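You operate a simulated robot arm through the tools that you are given. There is no shell and no other tool. Be economical: measure what you need, move in short steps, check, and stop when the job is done.

You are at the controls of a simulated robot arm. One attempt, no reset.

TASK
Gauge the loose part's height, set printer one's depth for it and print it.
Fine: 26 MM wants depth 3, 24 MM wants depth 5; raise the rod again; one stroke, the part stays in the fixture.

Only the result counts: the job must be done as asked and must still hold three seconds after the hand-in. Knocking over, shifting, dropping, spilling or breaking anything else fails it.

THE ROBOT
A 7-joint arm with a two-finger parallel gripper on a trunk, on a base that drives. Base frame: it is fixed to the floor where the robot stands at the start and does not move with it; the origin is under the middle of the robot, x ahead of it, y to its left, z up. Readings come in mm, rad, newtons and seconds.
With the tool pointing down near the work surface it reaches from about 340 to 780 mm from the robot's upright axis, wherever it stands. Its first joint turns from -2.897 to 2.897 rad. Places, roughly: cap [2250, -250, 750]; depth knob of printer one [1400, -100, 1100]; depth knob of printer two [2200, 2900, 1100]; gauge rod [300, 100, 1000]; height display [400, 100, 1000]; knob [1500, 3000, 750]; mode selector of printer one [1500, -100, 1100]; nest of the knobs fixture [1800, -100, 900]; plate of the height gauge [300, 100, 800]; power switch of printer one [1300, -100, 1200]; speed knob of printer one [1300, -100, 1100]; start key of printer one [1400, -100, 1200]; zero key of printer one [1600, -100, 1200]. Payload 3.91 kg.
The tool frame sits at the grasp point between the pads (the TCP): z along the fingers, y along the line on which they close. The tips reach 30 mm beyond it. Largest opening 110 mm; finger width 20, thickness 10; the body of the gripper, 48 by 112 mm, starts 55 mm behind the TCP.
Orientation is told as [roll, pitch, yaw] about the base's x, y, z axes, in that order, counted from this pose: with the fingers straight down and closing along the base's y, the tool's x points along the base's -x, its y along +y and its z along -z.

THE INTERFACE
- The arm moves only by the tool move_arm. Its argument "rows" is a list of rows, each a list of 2 entries, a list of its own where there are three numbers: the shift along the base's x, y, z in mm, then the turn, a rotation vector about the base's x, y, z in rad. In form: [[[x, y, z], [rx, ry, rz]], ...]. A call has 1 to 12 rows; each row shifts and turns the commanded pose from where the row before left it. "hand" is the finger opening in mm, from 0 to 110, set as the call begins (left out, the last holds). Each row takes 0.2 s and may step no farther than 50 mm and 0.15 rad from the row before; otherwise, or with a gripper value out of range, the whole call is refused. A pose out of reach is approached as far as the arm can. The call stops where the force on the tool passes 90 N (or 10 N more than at its start, if that is more) or the arm is blocked; 0.2 s more then pass. Each finger travels about 153 mm/s and halts on what it meets, pressing with about 36 N; the grip force reading is that of the motor and also rises with nothing between the fingers. The clock runs only during rows and for 0.2 s after the last one: add rows that do not move to give the fingers time. It gives the time, the measured TCP pose, the force on the tool (base axes), the opening and the grip force at its end, in the units of the frame above (readings bear some noise), with the torque about the TCP (base axes, N m) and any sound that the robot's microphone picked up.
- Cameras (640 x 400 px; columns grow to the right, rows downward): "scene" is now at [7.6, 139.8, 1523.6]; the picture's right is [-0.10, -1.00, 0.00], its down [-0.66, 0.06, -0.75] and it looks along [0.75, -0.07, -0.66] (base axes); focal length 280 px, centre (320, 200). "wrist" rides on the gripper at [77, 7, -115] in the tool frame; the picture's right is [-0.09, 1.00, 0.00], its down [-0.80, -0.07, -0.59] and it looks along [-0.59, -0.05, 0.80] (tool axes); focal length 270 px, centre (320, 200). There is no depth. A picture from a camera that has moved, and an enlarged one, comes with that camera's place and axes in the base frame and with its lens.
- snapshot(camera): a new picture of that camera. No time passes.
- lift_body(by): slides the trunk up (or, below 0, down) by that many mm; the arm and the scene camera ride with it, the base frame stays. It gives what a move gives, with no picture.
- steer(legs): drives the robot by 1 to 6 legs, each [ahead, turn to the left] in mm and rad, along the robot's own axes; the way and the turn of a leg run together, so that a leg with both is an arc; at most 1500 mm and 3.142 rad a leg. The arm and the cameras ride along, it lands a little off, and it stops where it bumps. It gives what a move gives.
- aim_head(pan, tilt): turns the head with the scene camera to pan (to the left, within 2.705 rad either way) and tilt (down, from -0.506 to 1.204), counted from straight ahead of the robot. It gives what a move gives.
- zoom(camera, box): a new picture of the part [left, top, right, bottom] of that camera's present view, enlarged. No time passes.
- finish_job(): hands the job in; it is judged then, once.

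Go step by step. Nothing tells you exact positions but the pictures and the camera data: compare them with the known pose of the tool, close in by small moves and look again before you grip or let go. The budget is 120 turns and 78 pictures, counting those below and the enlarged ones. Unless the task says otherwise, let go and move clear before handing in, and close with one line.

The tools are called as a command line: name --argument value ..., lists and objects as JSON in quotes. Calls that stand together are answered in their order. move_arm: Moves the arm, as the interface text tells. Its arguments: {"type":"object","properties":{"rows":{"type":"array"},"hand":{"type":"number"}},"required":["rows"]} The other tools are called the same way: lift_body (by) slides the trunk up or down; steer (legs) drives the base; aim_head (pan, tilt) turns the head that bears the scene camera; snapshot (camera) takes a picture; zoom (camera, box) takes an enlarged picture of a part of a camera's view; finish_job () hands the job in.

At the start:

```text
clock: 0.0
tool_pos: [313.7, 123.8, 1299.8]
ee_rot: [0.001, 0.001, -0.001]
ft_force: [-0.6, -0.8, 0.4]
ft_torque: [-0.01, 0.02, 0.0]
finger_gap: 109.7
grip_force: 0.1
trunk travel left (down, up): [-500.0, 110.0]
robot x, y, heading: [1.9, 0.8, 0.004]
head pan, tilt: [-0.098, 0.719]
```

scene: 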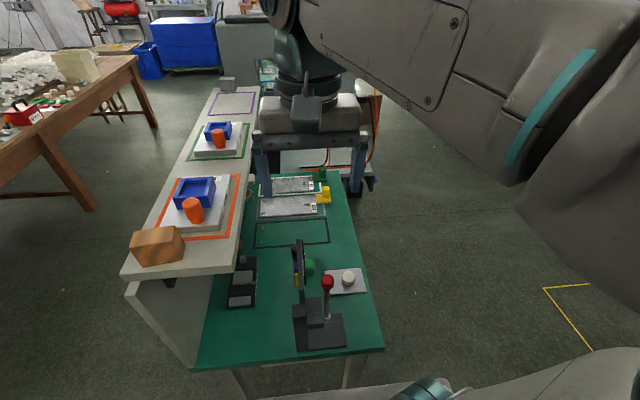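
wrist: 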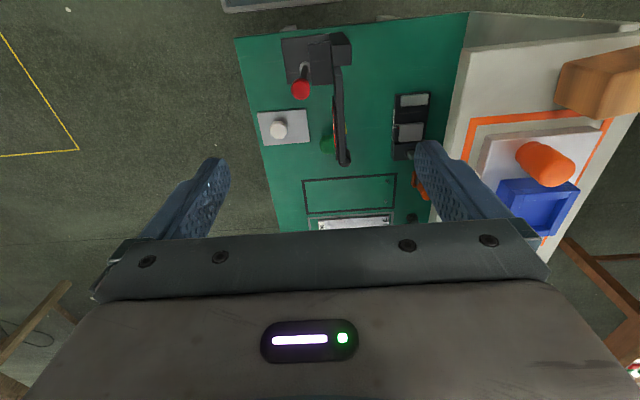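

I see a green table ahead with a lever press or gauge on it and shelves beyond. I'll look closer and then around the room.

zoom --camera "scene" --box '[120, 60, 400, 360]'

aim_head --pan -0.1 --tilt 0.2

snapshot --camera "scene"

```text
1.33 times, centred on (260, 210) of scene
camera zoom: at [7.6, 139.8, 1523.6], right [-0.1, -1.0, 0.0], down [-0.66, 0.06, -0.75], along [0.75, -0.07, -0.66], focal length 373 px, centre (400, 187)
```

zoom: 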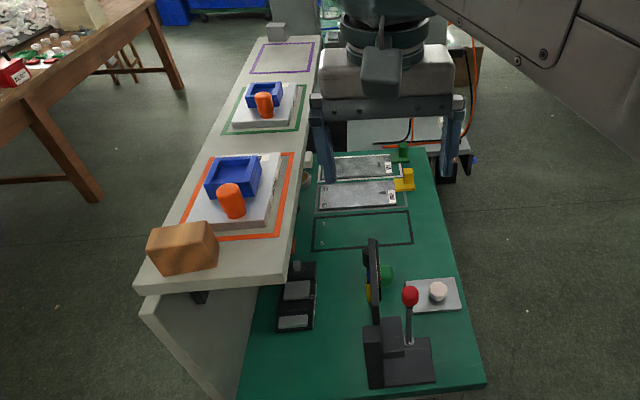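

```text
clock: 0.9
tool_pos: [313.1, 122.7, 1298.9]
ee_rot: [0.001, 0.001, 0.0]
ft_force: [-0.3, -0.5, 0.3]
ft_torque: [0.01, -0.03, 0.03]
finger_gap: 110.0
grip_force: 0.1
trunk travel left (down, up): [-500.0, 110.0]
robot x, y, heading: [-1.2, -1.0, -0.001]
head pan, tilt: [-0.099, 0.201]
```

```text
74 pictures are left
camera scene: at [16.5, 138.8, 1570.5], right [-0.1, -1.0, 0.0], down [-0.2, 0.02, -0.98], along [0.97, -0.1, -0.2], focal length 280 px, centre (320, 200)
```

scene: 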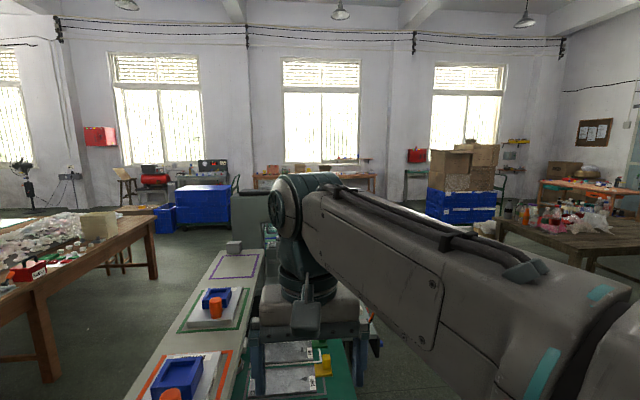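

The gauge with the red lever looks to be close in front. I'll enlarge the wrist view.

zoom --camera "wrist" --box '[220, 0, 460, 150]'

zoom --camera "scene" --box '[120, 230, 400, 400]'

```text
2.67 times, centred on (340, 75) of wrist
camera zoom: at [235.7, 130.8, 1414.7], right [0.09, 1.0, 0.0], down [0.8, -0.07, 0.59], along [0.59, -0.05, -0.8], focal length 721 px, centre (267, 533)
```

zoom: 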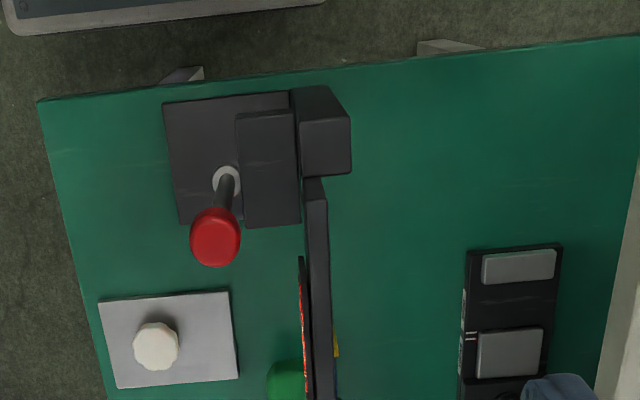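

```text
2.29 times, centred on (260, 315) of scene
camera zoom: at [16.5, 138.8, 1570.5], right [-0.1, -1.0, 0.0], down [-0.2, 0.02, -0.98], along [0.97, -0.1, -0.2], focal length 640 px, centre (457, -63)
```

zoom: 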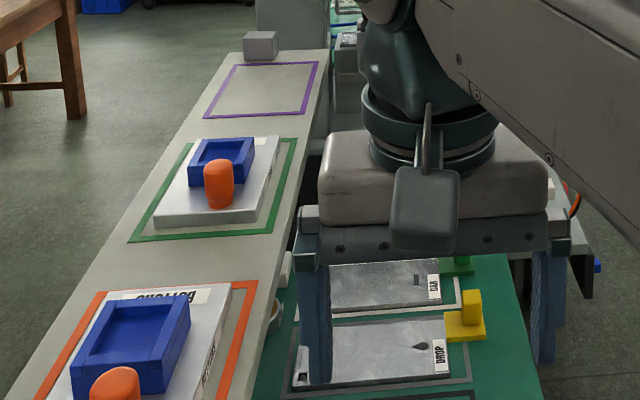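

I'll look left and right to find the printers and parts.

aim_head --pan 1.0 --tilt 0.25

snapshot --camera "scene"

aim_head --pan -0.9 --tilt 0.3

snapshot --camera "scene"

```text
clock: 2.3
tool_pos: [314.3, 124.3, 1299.7]
ee_rot: [-0.001, -0.002, 0.002]
ft_force: [0.0, -0.7, -0.1]
ft_torque: [0.03, -0.01, 0.0]
finger_gap: 110.2
grip_force: 0.0
trunk travel left (down, up): [-500.0, 110.0]
robot x, y, heading: [0.7, -1.4, 0.008]
head pan, tilt: [1.0, 0.25]
```

```text
71 pictures are left
camera scene: at [-25.7, 226.6, 1566.0], right [0.84, -0.54, 0.0], down [-0.13, -0.21, -0.97], along [0.52, 0.81, -0.25], focal length 280 px, centre (320, 200)
```

scene: 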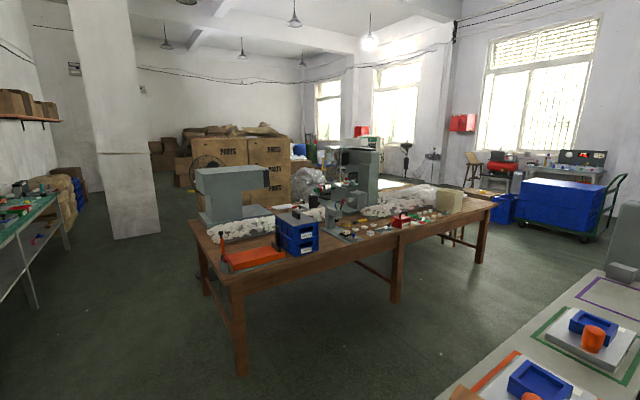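

```text
clock: 4.2
tool_pos: [313.4, 124.2, 1299.4]
ee_rot: [-0.001, 0.0, -0.001]
ft_force: [0.5, -0.3, 0.2]
ft_torque: [-0.02, -0.01, 0.02]
finger_gap: 110.0
grip_force: 0.0
trunk travel left (down, up): [-500.0, 110.0]
robot x, y, heading: [0.6, -0.8, -0.0]
head pan, tilt: [-0.901, 0.3]
```

```text
70 pictures are left
camera scene: at [-18.2, 74.9, 1561.3], right [-0.78, -0.62, 0.0], down [-0.18, 0.23, -0.96], along [0.59, -0.75, -0.3], focal length 280 px, centre (320, 200)
```

scene: 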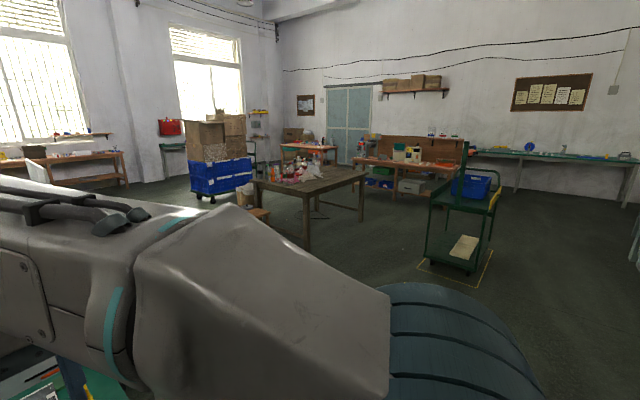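

I'll look down at the gauge from the head and enlarge it.

aim_head --pan -0.1 --tilt 0.95

zoom --camera "scene" --box '[240, 120, 440, 280]'

```text
clock: 5.3
tool_pos: [313.7, 124.4, 1299.4]
ee_rot: [0.0, -0.001, 0.0]
ft_force: [-0.3, -0.4, 0.0]
ft_torque: [0.01, -0.01, -0.01]
finger_gap: 110.2
grip_force: 0.0
trunk travel left (down, up): [-500.0, 110.0]
robot x, y, heading: [-0.5, 0.4, -0.001]
head pan, tilt: [-0.099, 0.949]
```

```text
2.50 times, centred on (340, 200) of scene
camera zoom: at [-3.8, 140.8, 1505.5], right [-0.1, -0.99, 0.0], down [-0.81, 0.08, -0.58], along [0.58, -0.06, -0.81], focal length 699 px, centre (270, 200)
```

zoom: 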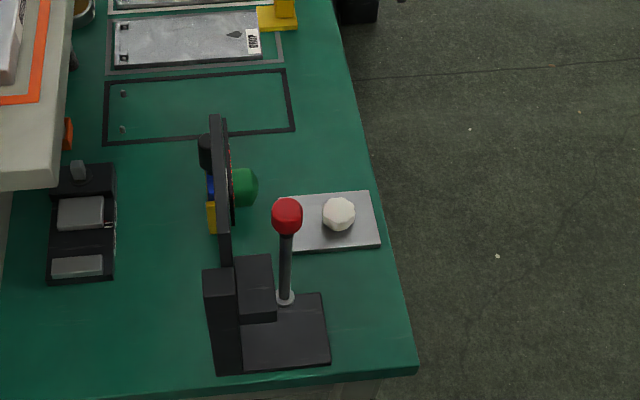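

The white octagonal knob on the grey plate looks like the loose part. I need a side view of the gauge, so I'll swing the gripper to the right side and turn the wrist camera toward +y.

move_arm --rows '[[[8, -30, 0], [0, 0, 0.143]], [[8, -30, 0], [0, 0, 0.143]], [[8, -30, 0], [0, 0, 0.143]], [[8, -30, 0], [0, 0, 0.143]], [[8, -30, 0], [0, 0, 0.143]], [[8, -30, 0], [0, 0, 0.143]], [[8, -30, 0], [0, 0, 0.143]], [[8, -30, 0], [0, 0, 0.143]], [[8, -30, 0], [0, 0, 0.143]], [[8, -30, 0], [0, 0, 0.143]], [[8, -30, 0], [0, 0, 0.141]]]'

move_arm --rows '[[[0, 0, -40], [0.15, 0, 0]], [[0, 0, -40], [0.15, 0, 0]], [[0, 0, -40], [0.15, 0, 0]], [[0, 0, -40], [0.15, 0, 0]]]'

snapshot --camera "wrist"

```text
clock: 7.7
tool_pos: [401.1, -208.0, 1299.6]
ee_rot: [-0.001, -0.001, 1.572]
ft_force: [0.7, 0.2, 0.1]
ft_torque: [0.03, 0.01, 0.01]
finger_gap: 110.0
grip_force: 0.1
trunk travel left (down, up): [-500.0, 110.0]
robot x, y, heading: [-0.6, -1.0, 0.0]
head pan, tilt: [-0.099, 0.949]
```

```text
clock: 8.7
tool_pos: [402.5, -207.5, 1136.7]
ee_rot: [-0.002, -0.603, 1.572]
ft_force: [0.2, -0.6, 0.5]
ft_torque: [0.04, -0.03, 0.02]
finger_gap: 110.0
grip_force: 0.1
trunk travel left (down, up): [-500.0, 110.0]
robot x, y, heading: [0.2, -1.6, 0.001]
head pan, tilt: [-0.099, 0.949]
```

```text
68 pictures are left
camera wrist: at [394.4, -336.0, 1188.8], right [-1.0, 0.07, 0.05], down [0.07, 0.32, 0.94], along [0.05, 0.94, -0.33], focal length 270 px, centre (320, 200)
```

wrist: 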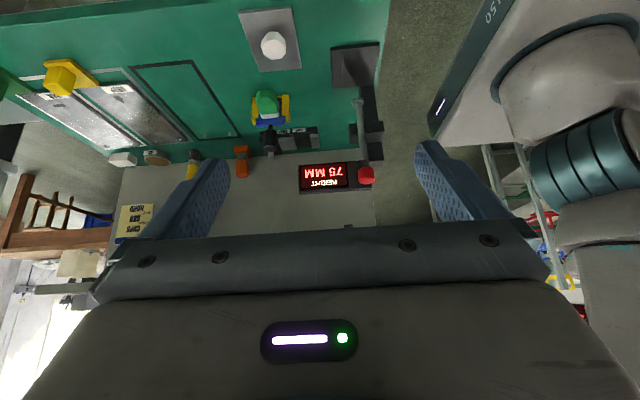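

The display reads "75 MM" (upside down in this view). I'll enlarge the gauge.

zoom --camera "wrist" --box '[230, 0, 410, 200]'

zoom --camera "wrist" --box '[0, 30, 260, 260]'

```text
2.00 times, centred on (320, 100) of wrist
camera zoom: at [394.4, -336.0, 1188.8], right [-1.0, 0.07, 0.05], down [0.07, 0.32, 0.94], along [0.05, 0.94, -0.33], focal length 541 px, centre (320, 400)
```

zoom: 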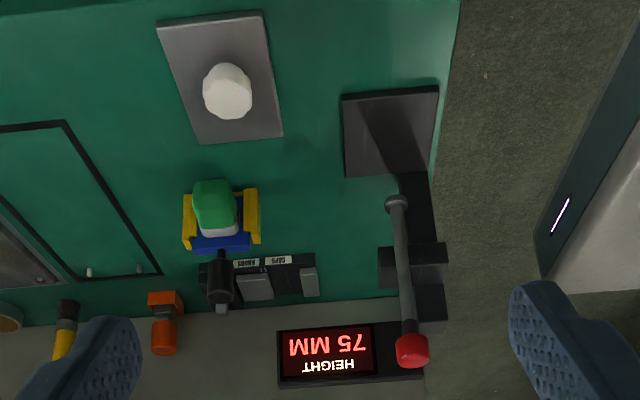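

```text
1.74 times, centred on (130, 145) of wrist
camera zoom: at [394.4, -336.0, 1188.8], right [-1.0, 0.07, 0.05], down [0.07, 0.32, 0.94], along [0.05, 0.94, -0.33], focal length 470 px, centre (650, 296)
```

zoom: 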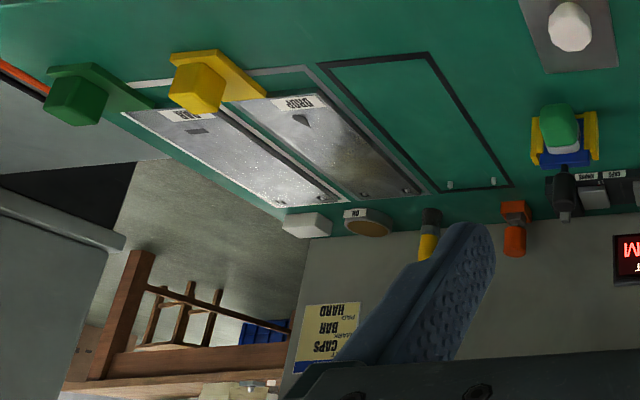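

The rod is up (75 MM above the plate) and the white knob on the grey plate is the likely loose part. The arm is out of the way now, so I'll look ahead at printer one.

aim_head --pan -0.05 --tilt 0.4

snapshot --camera "scene"

zoom --camera "scene" --box '[220, 100, 420, 260]'

```text
clock: 9.7
tool_pos: [401.9, -207.6, 1137.8]
ee_rot: [0.002, -0.599, 1.57]
ft_force: [0.5, 0.4, 0.2]
ft_torque: [-0.02, -0.01, -0.01]
finger_gap: 110.1
grip_force: 0.0
trunk travel left (down, up): [-500.0, 110.0]
robot x, y, heading: [-2.6, -4.4, 0.001]
head pan, tilt: [-0.051, 0.4]
```

```text
65 pictures are left
camera scene: at [16.4, 143.1, 1552.0], right [-0.05, -1.0, 0.0], down [-0.39, 0.02, -0.92], along [0.92, -0.05, -0.39], focal length 280 px, centre (320, 200)
```

scene: 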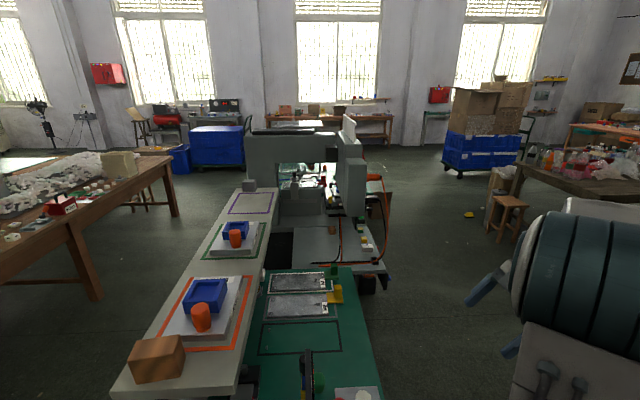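

```text
2.50 times, centred on (320, 180) of scene
camera zoom: at [16.4, 143.1, 1552.0], right [-0.05, -1.0, 0.0], down [-0.39, 0.02, -0.92], along [0.92, -0.05, -0.39], focal length 699 px, centre (320, 250)
```

zoom: 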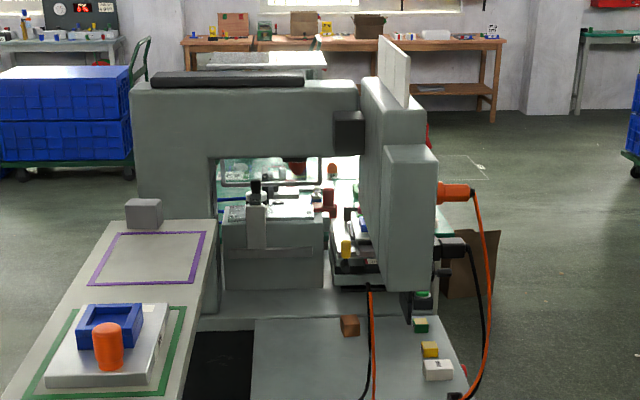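

The rod tip is near [336, 86, 853], the ball near z 1000, and the knob near [478, 6, 789]. I want to back up a little for comfortable reach, so I'll check behind first.

aim_head --pan 2.7 --tilt 0.5

snapshot --camera "scene"

aim_head --pan -2.3 --tilt 0.5

snapshot --camera "scene"

```text
clock: 12.1
tool_pos: [402.3, -206.5, 1138.5]
ee_rot: [-0.001, -0.599, 1.571]
ft_force: [0.0, -0.1, -1.0]
ft_torque: [0.01, -0.01, 0.0]
finger_gap: 109.8
grip_force: 0.0
trunk travel left (down, up): [-500.0, 110.0]
robot x, y, heading: [-0.6, -0.6, -0.001]
head pan, tilt: [2.7, 0.499]
```

```text
63 pictures are left
camera scene: at [-158.4, 186.8, 1542.9], right [0.43, 0.9, 0.0], down [0.43, -0.2, -0.88], along [-0.79, 0.38, -0.48], focal length 280 px, centre (320, 200)
```

scene: 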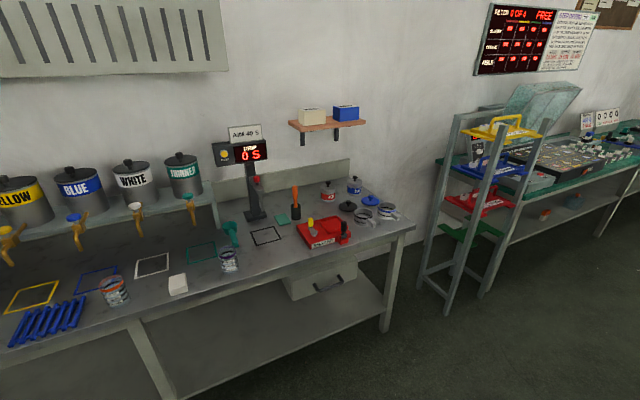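

```text
clock: 16.0
tool_pos: [401.9, -206.3, 1139.4]
ee_rot: [-0.001, -0.598, 1.569]
ft_force: [-0.6, -0.3, 0.5]
ft_torque: [0.0, 0.0, 0.03]
finger_gap: 110.2
grip_force: 0.0
trunk travel left (down, up): [-500.0, 110.0]
robot x, y, heading: [0.9, 4.4, -0.001]
head pan, tilt: [-2.3, 0.499]
```

```text
62 pictures are left
camera scene: at [-136.8, 80.0, 1542.9], right [-0.75, 0.67, 0.0], down [0.32, 0.36, -0.88], along [-0.58, -0.65, -0.48], focal length 280 px, centre (320, 200)
```

scene: 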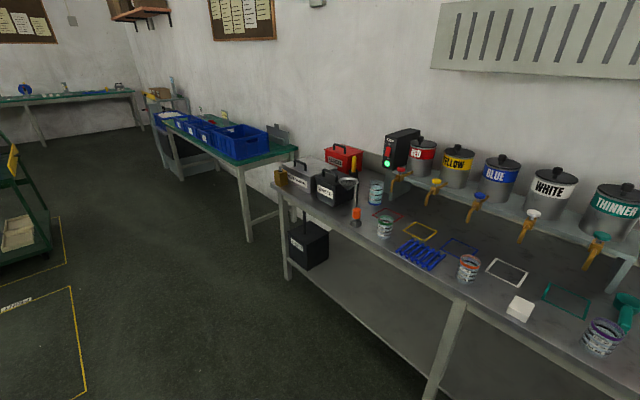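

There is free floor behind, with the bench about 900 mm off. I'll back up 120 mm and set the tool at 45 degrees on the −y side of the knob.

steer --legs '[[-120, 0]]'

aim_head --pan -0.1 --tilt 0.8

snapshot --camera "scene"

```text
clock: 17.2
tool_pos: [280.8, -207.5, 1138.1]
ee_rot: [0.0, -0.6, 1.571]
ft_force: [-0.6, 0.5, -0.4]
ft_torque: [-0.02, -0.03, 0.0]
finger_gap: 110.1
grip_force: 0.0
trunk travel left (down, up): [-500.0, 110.0]
robot x, y, heading: [-120.3, 3.3, 0.002]
head pan, tilt: [-2.3, 0.499]
```

```text
clock: 19.3
tool_pos: [280.2, -206.7, 1138.5]
ee_rot: [0.001, -0.602, 1.571]
ft_force: [-0.1, 0.0, 0.5]
ft_torque: [-0.02, 0.03, 0.01]
finger_gap: 109.9
grip_force: 0.1
trunk travel left (down, up): [-500.0, 110.0]
robot x, y, heading: [-122.2, 1.4, -0.002]
head pan, tilt: [-0.099, 0.799]
```

```text
61 pictures are left
camera scene: at [-116.6, 139.8, 1517.0], right [-0.1, -1.0, 0.0], down [-0.71, 0.07, -0.7], along [0.69, -0.07, -0.72], focal length 280 px, centre (320, 200)
```

scene: 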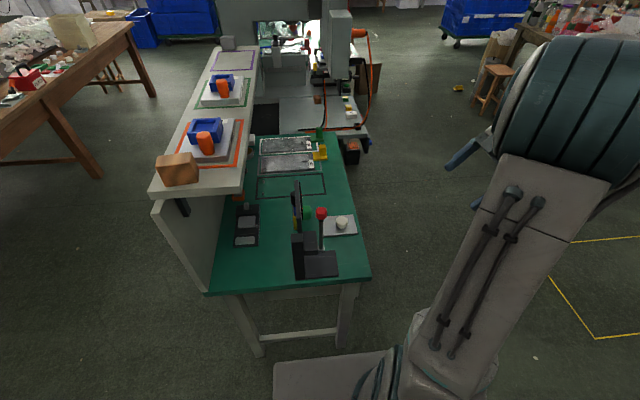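

The knob shows clearly from the head. I'll move the wrist to a standoff at 45 degrees.

move_arm --rows '[[[28.3, 13.9, -32.9], [0.0264, 0, 0]], [[28.3, 13.9, -32.9], [0.0264, 0, 0]], [[28.3, 13.9, -32.9], [0.0264, 0, 0]], [[28.3, 13.9, -32.9], [0.0264, 0, 0]], [[28.3, 13.9, -32.9], [0.0264, 0, 0]], [[28.3, 13.9, -32.9], [0.0264, 0, 0]], [[28.3, 13.9, -32.9], [0.0264, 0, 0]], [[0, 0, 0], [0, 0, 0]]]' --hand 80

snapshot --camera "wrist"

zoom --camera "scene" --box '[270, 170, 390, 290]'

```text
clock: 21.1
tool_pos: [479.1, -107.9, 906.1]
ee_rot: [-0.001, -0.785, 1.572]
ft_force: [-0.1, 0.4, -0.8]
ft_torque: [0.03, -0.07, -0.03]
finger_gap: 80.4
grip_force: 0.0
trunk travel left (down, up): [-500.0, 110.0]
robot x, y, heading: [-122.3, 1.4, 0.007]
head pan, tilt: [-0.099, 0.799]
```

```text
60 pictures are left
camera wrist: at [471.6, -242.6, 933.2], right [-1.0, 0.06, 0.06], down [0.07, 0.15, 0.99], along [0.05, 0.99, -0.15], focal length 270 px, centre (320, 200)
```

wrist: 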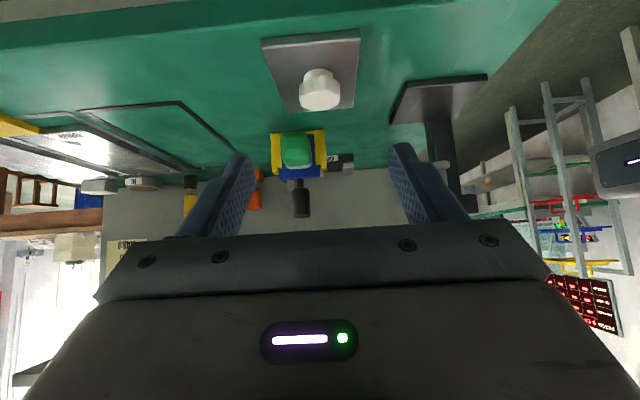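

```text
3.33 times, centred on (330, 230) of scene
camera zoom: at [-116.4, 139.8, 1517.0], right [-0.1, -1.0, 0.0], down [-0.71, 0.07, -0.7], along [0.69, -0.07, -0.72], focal length 933 px, centre (287, 100)
```

zoom: 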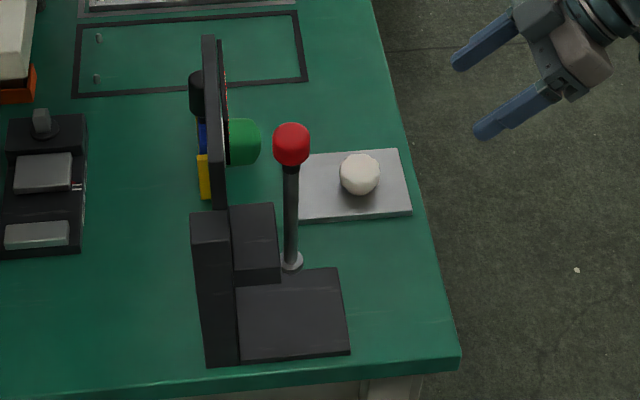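

I'll enlarge the knob in the wrist view.

zoom --camera "wrist" --box '[250, 20, 380, 120]'

```text
4.00 times, centred on (315, 70) of wrist
camera zoom: at [471.6, -242.6, 933.2], right [-1.0, 0.06, 0.06], down [0.07, 0.15, 0.99], along [0.05, 0.99, -0.15], focal length 1081 px, centre (340, 720)
```

zoom: 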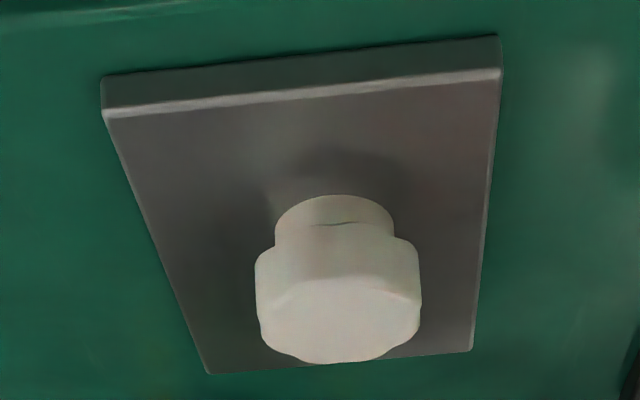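

The knob has a stem of about 29 mm, a head of about 41 mm, and is centred near [477.5, 6] standing on z ≈ 772. I'll slide in along the tool axis.

move_arm --rows '[[[-0.5, 33, -33], [0, 0, 0]], [[-0.5, 33, -33], [0, 0, 0]], [[-0.5, 22, -22], [0, 0, 0]], [[0, 0, 0], [0, 0, 0]]]'

snapshot --camera "wrist"

zoom --camera "scene" --box '[290, 180, 410, 270]'

```text
clock: 22.1
tool_pos: [479.2, -20.0, 819.9]
ee_rot: [0.0, -0.785, 1.569]
ft_force: [-0.4, -0.1, 0.3]
ft_torque: [0.0, 0.01, -0.02]
finger_gap: 79.8
grip_force: 0.0
trunk travel left (down, up): [-500.0, 110.0]
robot x, y, heading: [-122.6, 0.3, -0.001]
head pan, tilt: [-0.099, 0.799]
```

```text
57 pictures are left
camera wrist: at [470.6, -155.1, 848.2], right [-1.0, 0.06, 0.06], down [0.07, 0.15, 0.99], along [0.05, 0.99, -0.15], focal length 270 px, centre (320, 200)
```

wrist: 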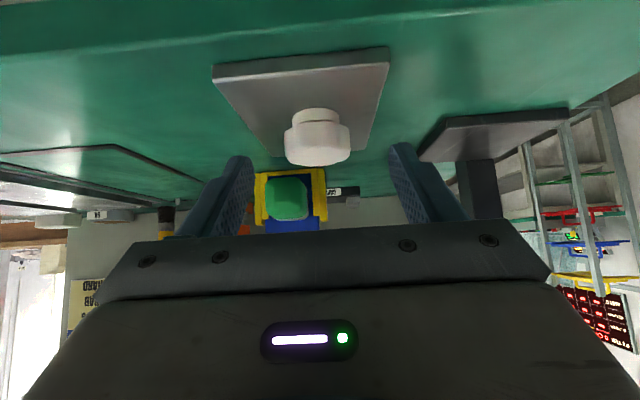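

```text
4.44 times, centred on (350, 225) of scene
camera zoom: at [-116.5, 139.8, 1517.0], right [-0.1, -1.0, 0.0], down [-0.71, 0.07, -0.7], along [0.69, -0.07, -0.72], focal length 1244 px, centre (187, 89)
```

zoom: 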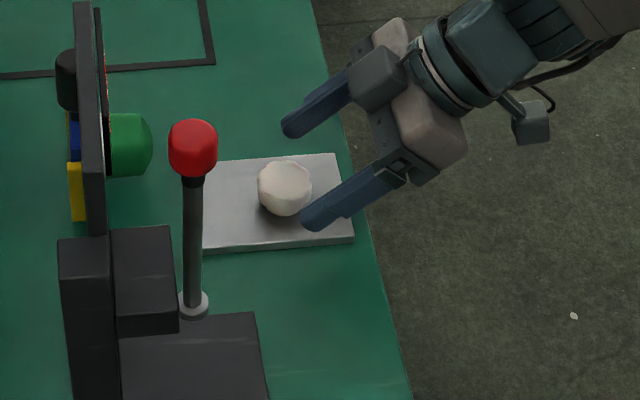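

The knob lies centred between the fingers. I'll go the last 13 mm along the axis and close gently.

move_arm --rows '[[[-1.5, 6.5, -6.5], [0, 0, 0]], [[0, 6.5, -6.5], [0, 0, 0]], [[0, 0, 0], [0, 0, 0]]]'

move_arm --rows '[[[0, 0, 0], [0, 0, 0]], [[0, 0, 0], [0, 0, 0]], [[0, 0, 0], [0, 0, 0]]]' --hand 20

zoom --camera "wrist" --box '[220, 60, 420, 220]'

```text
clock: 22.9
tool_pos: [476.6, -8.5, 807.1]
ee_rot: [0.002, -0.786, 1.571]
ft_force: [-0.5, -0.1, 0.5]
ft_torque: [0.01, -0.02, 0.0]
finger_gap: 80.0
grip_force: 0.0
trunk travel left (down, up): [-500.0, 110.0]
robot x, y, heading: [-122.0, 1.3, 0.005]
head pan, tilt: [-0.099, 0.799]
```

```text
clock: 23.7
tool_pos: [476.7, -7.6, 806.8]
ee_rot: [0.001, -0.783, 1.571]
ft_force: [0.1, -0.1, -0.6]
ft_torque: [0.01, 0.03, 0.0]
finger_gap: 37.3
grip_force: 35.9
trunk travel left (down, up): [-500.0, 110.0]
robot x, y, heading: [-121.0, -1.5, -0.002]
head pan, tilt: [-0.099, 0.799]
```

```text
2.50 times, centred on (320, 140) of wrist
camera zoom: at [468.9, -143.0, 834.4], right [-1.0, 0.06, 0.06], down [0.07, 0.15, 0.99], along [0.05, 0.99, -0.15], focal length 676 px, centre (320, 350)
```

zoom: 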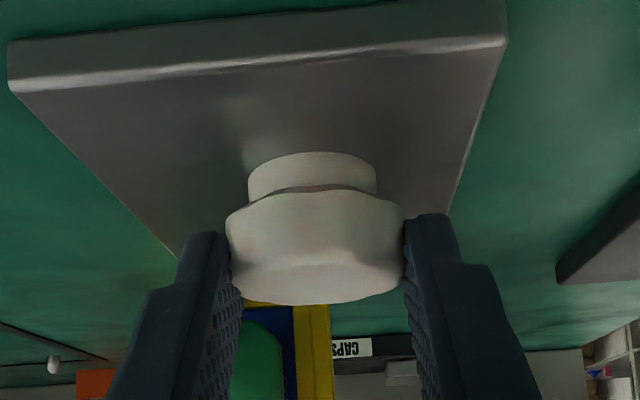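

The knob is held (gap 37.3). I'll lift it 25 mm and look.

move_arm --rows '[[[0, 0, 12], [0, 0, 0]], [[0, 0, 13], [0, 0, 0]], [[-35, 0, 0], [0, 0, 0]], [[-35, 0, 0], [0, 0, 0]], [[-35, 0, 0], [0, 0, 0]], [[-34.5, 0, 0], [0, 0, 0]], [[0, 0, 0], [0, 0, 0]]]'

snapshot --camera "wrist"

zoom --camera "scene" --box '[270, 190, 390, 290]'

```text
clock: 25.3
tool_pos: [336.8, -9.0, 832.7]
ee_rot: [0.0, -0.784, 1.572]
ft_force: [-0.3, -0.2, -0.2]
ft_torque: [-0.01, -0.04, 0.01]
finger_gap: 37.4
grip_force: 36.0
trunk travel left (down, up): [-500.0, 110.0]
robot x, y, heading: [-123.0, -0.9, 0.0]
head pan, tilt: [-0.099, 0.799]
```

```text
54 pictures are left
camera wrist: at [329.6, -145.0, 860.5], right [-1.0, 0.06, 0.06], down [0.07, 0.15, 0.99], along [0.05, 0.99, -0.15], focal length 270 px, centre (320, 200)
```

wrist: 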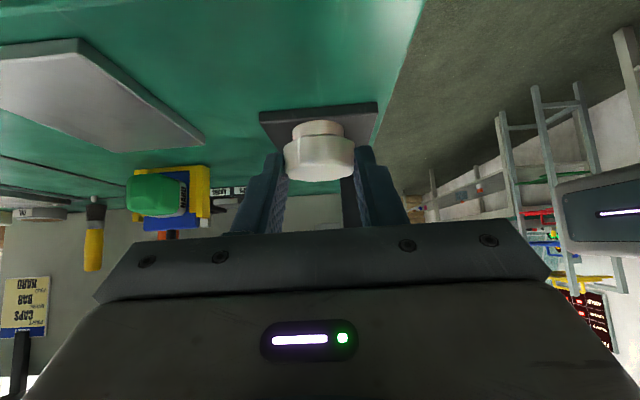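

```text
4.00 times, centred on (330, 240) of scene
camera zoom: at [-116.8, 139.8, 1517.0], right [-0.1, -1.0, 0.0], down [-0.71, 0.07, -0.7], along [0.69, -0.07, -0.72], focal length 1119 px, centre (280, 40)
```

zoom: 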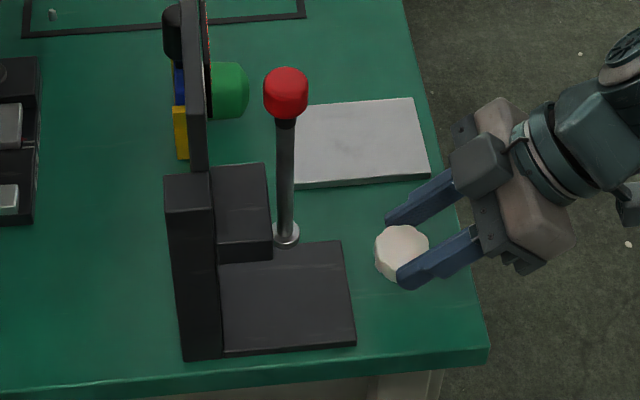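

The plate of the gauge lies ahead. I'll carry the knob in under the rod (rod axis ≈ [337, 89]) and lower part-way.

move_arm --rows '[[[0, 28, 0], [0, 0, 0]], [[0, 28, 0], [0, 0, 0]], [[0, 28, 0], [0, 0, 0]], [[0, 0, -6], [0, 0, 0]], [[0, 0, -6], [0, 0, 0]], [[0, 0, 0], [0, 0, 0]]]'

zoom --camera "wrist" --box '[220, 60, 420, 220]'

zoom --camera "scene" --box '[270, 190, 390, 290]'

```text
clock: 26.7
tool_pos: [336.6, 75.8, 819.9]
ee_rot: [0.0, -0.784, 1.57]
ft_force: [0.1, -0.1, 0.4]
ft_torque: [-0.01, 0.01, 0.01]
finger_gap: 37.3
grip_force: 35.6
trunk travel left (down, up): [-500.0, 110.0]
robot x, y, heading: [-121.3, 0.0, -0.0]
head pan, tilt: [-0.099, 0.799]
```

```text
2.50 times, centred on (320, 140) of wrist
camera zoom: at [329.7, -59.3, 847.4], right [-1.0, 0.06, 0.06], down [0.07, 0.15, 0.99], along [0.05, 0.99, -0.15], focal length 676 px, centre (320, 350)
```

zoom: 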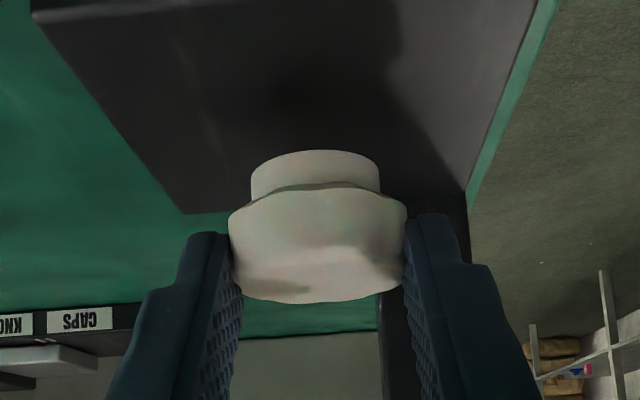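

```text
4.00 times, centred on (330, 240) of scene
camera zoom: at [-116.5, 139.9, 1516.9], right [-0.1, -1.0, 0.0], down [-0.71, 0.07, -0.7], along [0.69, -0.07, -0.72], focal length 1119 px, centre (280, 40)
```

zoom: 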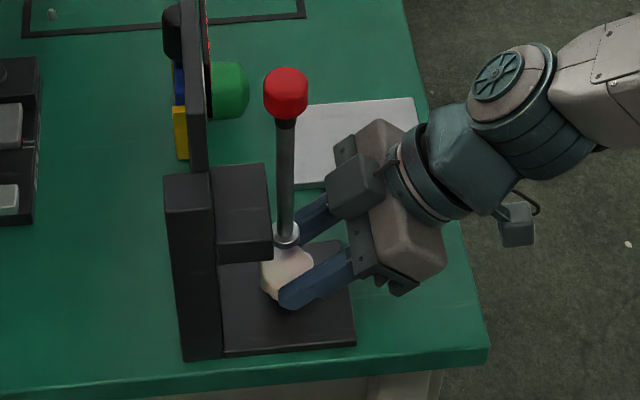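

The knob is under the rod axis by both checks. I'll lower it in small steps to touch the plate.

move_arm --rows '[[[0, 0, -2], [0, 0, 0]], [[0, 0, -2], [0, 0, 0]], [[0, 0, 0], [0, 0, 0]]]'

move_arm --rows '[[[0, 0, -1], [0, 0, 0]], [[0, 0, -1], [0, 0, 0]], [[0, 0, 0], [0, 0, 0]]]'

move_arm --rows '[[[0, 0, -1], [0, 0, 0]], [[0, 0, -1], [0, 0, 0]], [[0, 0, 0], [0, 0, 0]]]'

```text
clock: 27.5
tool_pos: [336.8, 76.1, 816.1]
ee_rot: [0.001, -0.785, 1.571]
ft_force: [-1.1, -0.4, -0.2]
ft_torque: [-0.03, 0.0, -0.01]
finger_gap: 37.6
grip_force: 36.2
trunk travel left (down, up): [-500.0, 110.0]
robot x, y, heading: [-122.3, -0.4, 0.004]
head pan, tilt: [-0.099, 0.799]
```

```text
clock: 28.3
tool_pos: [336.4, 76.2, 815.2]
ee_rot: [0.001, -0.784, 1.57]
ft_force: [0.1, -0.6, -0.3]
ft_torque: [0.02, 0.0, 0.02]
finger_gap: 37.5
grip_force: 35.9
trunk travel left (down, up): [-500.0, 110.0]
robot x, y, heading: [-123.5, 0.6, 0.002]
head pan, tilt: [-0.099, 0.799]
```

```text
clock: 29.1
tool_pos: [336.5, 75.3, 812.9]
ee_rot: [-0.001, -0.784, 1.572]
ft_force: [-0.3, 0.1, -0.4]
ft_torque: [0.03, 0.01, 0.0]
finger_gap: 37.5
grip_force: 35.8
trunk travel left (down, up): [-500.0, 110.0]
robot x, y, heading: [-123.6, -1.1, 0.004]
head pan, tilt: [-0.099, 0.799]
```

No contact yet, so I'll keep going down 1 mm at a time.

move_arm --rows '[[[0, 0, -1], [0, 0, 0]], [[0, 0, -1], [0, 0, 0]], [[0, 0, 0], [0, 0, 0]]]'

move_arm --rows '[[[0, 0, -1], [0, 0, 0]], [[0, 0, -1], [0, 0, 0]], [[0, 0, 0], [0, 0, 0]]]'

zoom --camera "wrist" --box '[220, 60, 420, 220]'

```text
clock: 29.9
tool_pos: [336.7, 75.0, 809.7]
ee_rot: [0.0, -0.784, 1.572]
ft_force: [0.1, 1.0, 0.2]
ft_torque: [0.06, 0.01, 0.02]
finger_gap: 37.2
grip_force: 36.1
trunk travel left (down, up): [-500.0, 110.0]
robot x, y, heading: [-118.4, 3.2, -0.0]
head pan, tilt: [-0.099, 0.799]
```

```text
clock: 30.7
tool_pos: [336.1, 74.3, 807.7]
ee_rot: [0.002, -0.784, 1.571]
ft_force: [0.8, 0.0, 2.8]
ft_torque: [0.02, -0.01, -0.01]
finger_gap: 37.5
grip_force: 35.6
trunk travel left (down, up): [-500.0, 110.0]
robot x, y, heading: [-120.9, -1.8, 0.005]
head pan, tilt: [-0.099, 0.799]
```

```text
2.50 times, centred on (320, 140) of wrist
camera zoom: at [328.8, -59.8, 835.1], right [-1.0, 0.06, 0.06], down [0.07, 0.15, 0.99], along [0.05, 0.99, -0.15], focal length 676 px, centre (320, 350)
```

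zoom: 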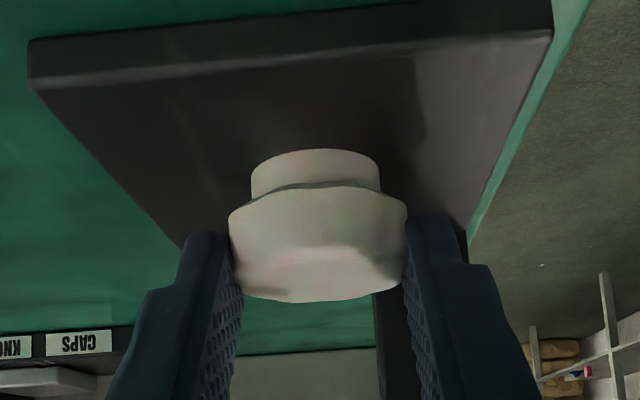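

Contact is felt at about 3 N. I'll release, retreat along the axis, and rise to a standoff above the rod's ball.

move_arm --rows '[[[0, 0, 0], [0, 0, 0]], [[0, 0, 0], [0, 0, 0]]]' --hand 62

move_arm --rows '[[[0, -15, 15], [0, 0, 0]], [[0, -30, 30], [0, 0, 0]], [[0, -30, 30], [0, 0, 0]], [[0, -25, 25], [0, 0, 0]], [[0, 0, 45], [0, 0, 0]], [[0, 0, 45], [0, 0, 0]], [[0, 20, 40], [0, 0, 0]], [[0, 22, 32], [0, 0, 0]], [[0, 0, 0], [0, 0, 0]]]'

snapshot --camera "wrist"

zoom --camera "scene" --box '[270, 170, 390, 290]'

```text
clock: 31.3
tool_pos: [336.2, 75.2, 808.1]
ee_rot: [0.0, -0.785, 1.571]
ft_force: [-0.1, -0.1, -0.6]
ft_torque: [0.01, -0.01, 0.02]
finger_gap: 62.0
grip_force: 0.0
trunk travel left (down, up): [-500.0, 110.0]
robot x, y, heading: [-119.3, 0.3, 0.0]
head pan, tilt: [-0.099, 0.799]
```

```text
clock: 33.3
tool_pos: [338.1, 17.7, 1070.7]
ee_rot: [0.0, -0.784, 1.571]
ft_force: [0.1, 0.1, 0.5]
ft_torque: [0.02, 0.0, -0.01]
finger_gap: 61.9
grip_force: 0.0
trunk travel left (down, up): [-500.0, 110.0]
robot x, y, heading: [-120.8, -0.5, -0.001]
head pan, tilt: [-0.099, 0.799]
```

```text
49 pictures are left
camera wrist: at [330.4, -117.6, 1098.1], right [-1.0, 0.06, 0.06], down [0.07, 0.15, 0.99], along [0.05, 0.99, -0.15], focal length 270 px, centre (320, 200)
```

wrist: 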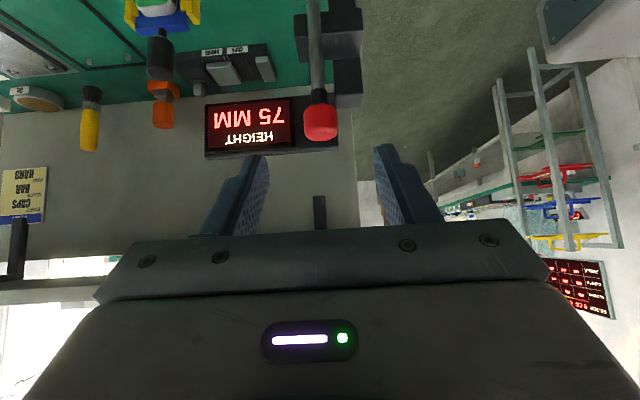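

```text
3.33 times, centred on (330, 230) of scene
camera zoom: at [-116.7, 139.9, 1516.9], right [-0.1, -1.0, 0.0], down [-0.71, 0.07, -0.7], along [0.69, -0.07, -0.72], focal length 933 px, centre (287, 100)
```

zoom: 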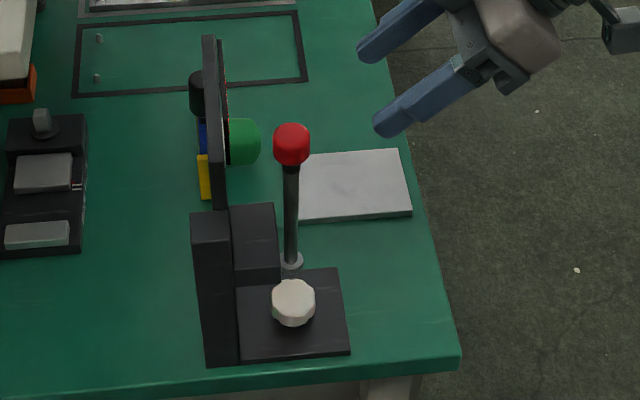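

The knob sits under the rod, the display is legible, and the ball is at about [337, 89, 1003]. I'll slide onto the ball and close.

move_arm --rows '[[[-0.5, 29, -27.5], [0, 0, 0]], [[-0.5, 29, -27.5], [0, 0, 0]], [[0, 0, 0], [0, 0, 0]]]'

move_arm --rows '[[[0, 0, 0], [0, 0, 0]], [[0, 0, 0], [0, 0, 0]]]' --hand 10

snapshot --camera "wrist"

```text
clock: 34.1
tool_pos: [336.1, 76.5, 1014.7]
ee_rot: [0.0, -0.786, 1.571]
ft_force: [-0.6, -0.8, -0.4]
ft_torque: [0.0, -0.04, 0.0]
finger_gap: 62.1
grip_force: 0.0
trunk travel left (down, up): [-500.0, 110.0]
robot x, y, heading: [-123.5, -1.3, -0.0]
head pan, tilt: [-0.099, 0.799]
```

```text
clock: 34.7
tool_pos: [337.3, 76.1, 1015.6]
ee_rot: [0.0, -0.784, 1.569]
ft_force: [11.5, 2.0, 0.8]
ft_torque: [0.05, 0.43, -0.21]
finger_gap: 27.3
grip_force: 44.9
trunk travel left (down, up): [-500.0, 110.0]
robot x, y, heading: [-119.4, 1.5, 0.0]
head pan, tilt: [-0.099, 0.799]
```

```text
47 pictures are left
camera wrist: at [329.8, -59.5, 1043.4], right [-1.0, 0.06, 0.06], down [0.07, 0.15, 0.99], along [0.05, 0.99, -0.15], focal length 270 px, centre (320, 200)
```

wrist: 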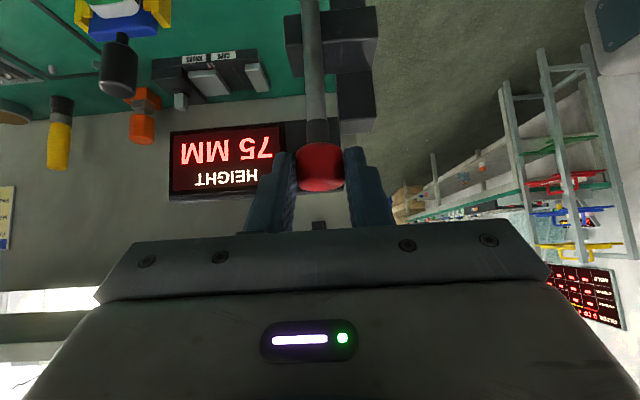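

The ball is held with a small side load. I'll lower it 44 mm, then in small steps until it touches.

move_arm --rows '[[[1, 0, 0], [0, 0, 0]], [[0, 0, -15], [0, 0, 0]], [[0, 0, -15], [0, 0, 0]], [[0, 0, -14], [0, 0, 0]], [[0, 0, 0], [0, 0, 0]]]'

move_arm --rows '[[[0, 0, -2], [0, 0, 0]], [[0, 0, -1], [0, 0, 0]], [[0, 0, 0], [0, 0, 0]]]'

zoom --camera "wrist" --box '[120, 60, 420, 240]'

```text
clock: 35.9
tool_pos: [336.7, 76.4, 971.5]
ee_rot: [0.0, -0.785, 1.57]
ft_force: [4.5, -1.9, -0.2]
ft_torque: [-0.07, -0.82, -0.29]
finger_gap: 27.3
grip_force: 44.8
trunk travel left (down, up): [-500.0, 110.0]
robot x, y, heading: [-123.5, 1.3, 0.001]
head pan, tilt: [-0.099, 0.799]
```

```text
clock: 36.7
tool_pos: [337.8, 76.7, 968.7]
ee_rot: [-0.001, -0.782, 1.571]
ft_force: [6.9, -1.6, 0.7]
ft_torque: [-0.19, -0.7, -0.41]
finger_gap: 27.3
grip_force: 44.9
trunk travel left (down, up): [-500.0, 110.0]
robot x, y, heading: [-119.9, -3.6, -0.002]
head pan, tilt: [-0.099, 0.799]
```

```text
2.13 times, centred on (270, 150) of wrist
camera zoom: at [330.0, -59.4, 995.6], right [-1.0, 0.06, 0.06], down [0.07, 0.15, 0.99], along [0.05, 0.99, -0.15], focal length 577 px, centre (427, 307)
```

zoom: 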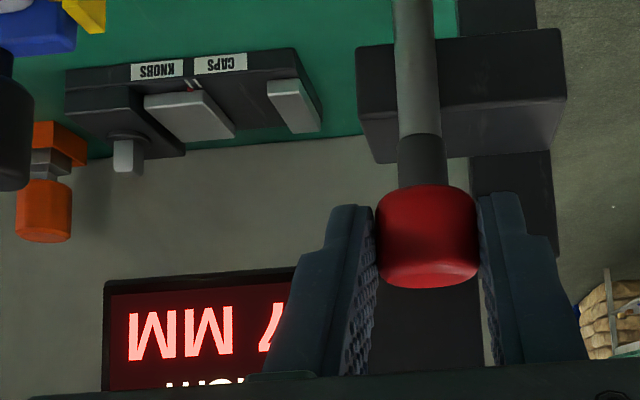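

The rod is at about 27 mm; I'll continue in 1 mm steps until contact.

move_arm --rows '[[[0, 0, -1], [0, 0, 0]], [[0, 0, 0], [0, 0, 0]]]'

move_arm --rows '[[[0, 0, -1], [0, 0, 0]], [[0, 0, 0], [0, 0, 0]]]'

move_arm --rows '[[[0, 0, -1], [0, 0, 0]], [[0, 0, 0], [0, 0, 0]]]'

move_arm --rows '[[[0, 0, -1], [0, 0, 0]], [[0, 0, 0], [0, 0, 0]]]'

zoom --camera "wrist" --box '[120, 60, 420, 240]'

```text
clock: 37.3
tool_pos: [337.0, 75.5, 967.0]
ee_rot: [-0.002, -0.783, 1.57]
ft_force: [7.8, -1.6, 1.5]
ft_torque: [-0.13, -0.82, -0.36]
finger_gap: 27.3
grip_force: 45.3
trunk travel left (down, up): [-500.0, 110.0]
robot x, y, heading: [-120.1, 0.4, 0.001]
head pan, tilt: [-0.099, 0.799]
```

```text
clock: 37.9
tool_pos: [336.7, 75.2, 965.9]
ee_rot: [-0.001, -0.786, 1.572]
ft_force: [10.2, -2.7, 13.4]
ft_torque: [-0.34, 0.61, 0.14]
finger_gap: 27.3
grip_force: 45.3
trunk travel left (down, up): [-500.0, 110.0]
robot x, y, heading: [-119.6, 0.4, -0.004]
head pan, tilt: [-0.099, 0.799]
```

```text
clock: 38.5
tool_pos: [338.5, 75.4, 966.0]
ee_rot: [-0.002, -0.787, 1.57]
ft_force: [11.0, -2.8, 25.9]
ft_torque: [0.17, 0.84, -0.16]
finger_gap: 27.4
grip_force: 45.1
trunk travel left (down, up): [-500.0, 110.0]
robot x, y, heading: [-123.7, -1.2, 0.0]
head pan, tilt: [-0.099, 0.799]
```

```text
clock: 39.1
tool_pos: [338.4, 76.4, 965.8]
ee_rot: [-0.004, -0.785, 1.573]
ft_force: [15.1, 0.9, 33.5]
ft_torque: [0.66, 0.67, -0.31]
finger_gap: 27.3
grip_force: 44.7
trunk travel left (down, up): [-500.0, 110.0]
robot x, y, heading: [-119.1, -3.7, -0.001]
head pan, tilt: [-0.099, 0.799]
```

```text
2.13 times, centred on (270, 150) of wrist
camera zoom: at [329.8, -59.4, 992.1], right [-1.0, 0.06, 0.06], down [0.07, 0.15, 0.99], along [0.05, 0.99, -0.15], focal length 577 px, centre (427, 307)
```

zoom: 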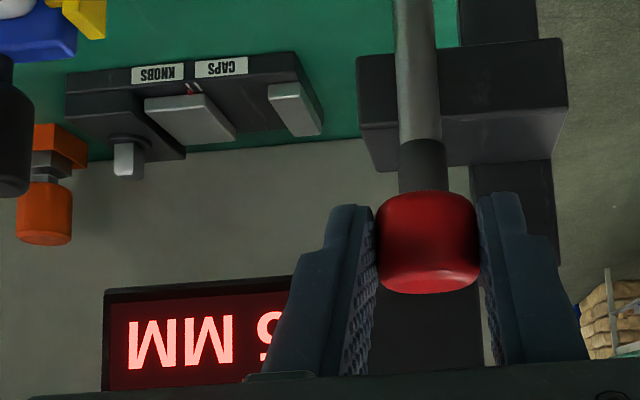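

Contact is made. I'll take off the press load, let go, and back off to read the display in full.

move_arm --rows '[[[0, 0, 2], [0, 0, 0]], [[0, 0, 0], [0, 0, 0]]]'

move_arm --rows '[[[0, 0, 0], [0, 0, 0]], [[0, 0, 0], [0, 0, 0]], [[0, -40, 30], [0, 0, 0]], [[0, -40, 30], [0, 0, 0]], [[0, 0, 0], [0, 0, 0]]]' --hand 62

zoom --camera "wrist" --box '[160, 0, 400, 180]'

```text
clock: 39.7
tool_pos: [338.7, 76.3, 964.7]
ee_rot: [0.002, -0.784, 1.572]
ft_force: [11.1, 1.1, 14.0]
ft_torque: [0.78, -0.96, -0.49]
finger_gap: 27.5
grip_force: 44.9
trunk travel left (down, up): [-500.0, 110.0]
robot x, y, heading: [-121.8, 0.5, -0.004]
head pan, tilt: [-0.099, 0.799]
```

```text
clock: 40.9
tool_pos: [336.2, -4.2, 1025.9]
ee_rot: [-0.001, -0.782, 1.571]
ft_force: [-0.7, 0.6, 0.2]
ft_torque: [0.0, 0.01, -0.01]
finger_gap: 62.0
grip_force: 0.0
trunk travel left (down, up): [-500.0, 110.0]
robot x, y, heading: [-116.3, 0.8, -0.002]
head pan, tilt: [-0.099, 0.799]
```

```text
2.22 times, centred on (280, 90) of wrist
camera zoom: at [328.2, -139.3, 1052.9], right [-1.0, 0.06, 0.06], down [0.07, 0.15, 0.99], along [0.05, 0.99, -0.15], focal length 601 px, centre (409, 444)
```

zoom: 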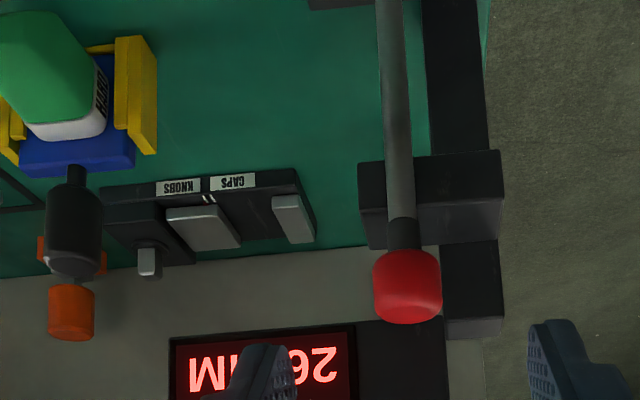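

It appears to read 26, but a finger covers part of it. I'll move up for a clean read.

move_arm --rows '[[[0, 0, 35], [0, 0, 0]], [[0, 0, 0], [0, 0, 0]]]'

zoom --camera "wrist" --box '[190, 80, 350, 180]'

```text
clock: 41.5
tool_pos: [335.5, -3.8, 1060.1]
ee_rot: [-0.001, -0.783, 1.571]
ft_force: [-0.2, 0.2, 0.5]
ft_torque: [0.0, -0.02, 0.01]
finger_gap: 62.1
grip_force: 0.0
trunk travel left (down, up): [-500.0, 110.0]
robot x, y, heading: [-123.4, 0.1, 0.005]
head pan, tilt: [-0.099, 0.799]
```

```text
4.00 times, centred on (270, 130) of wrist
camera zoom: at [327.8, -139.3, 1087.4], right [-1.0, 0.06, 0.06], down [0.07, 0.15, 0.99], along [0.05, 0.99, -0.15], focal length 1081 px, centre (520, 480)
```

zoom: 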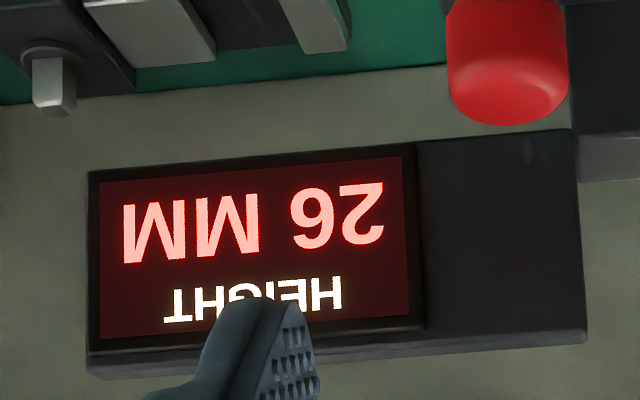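

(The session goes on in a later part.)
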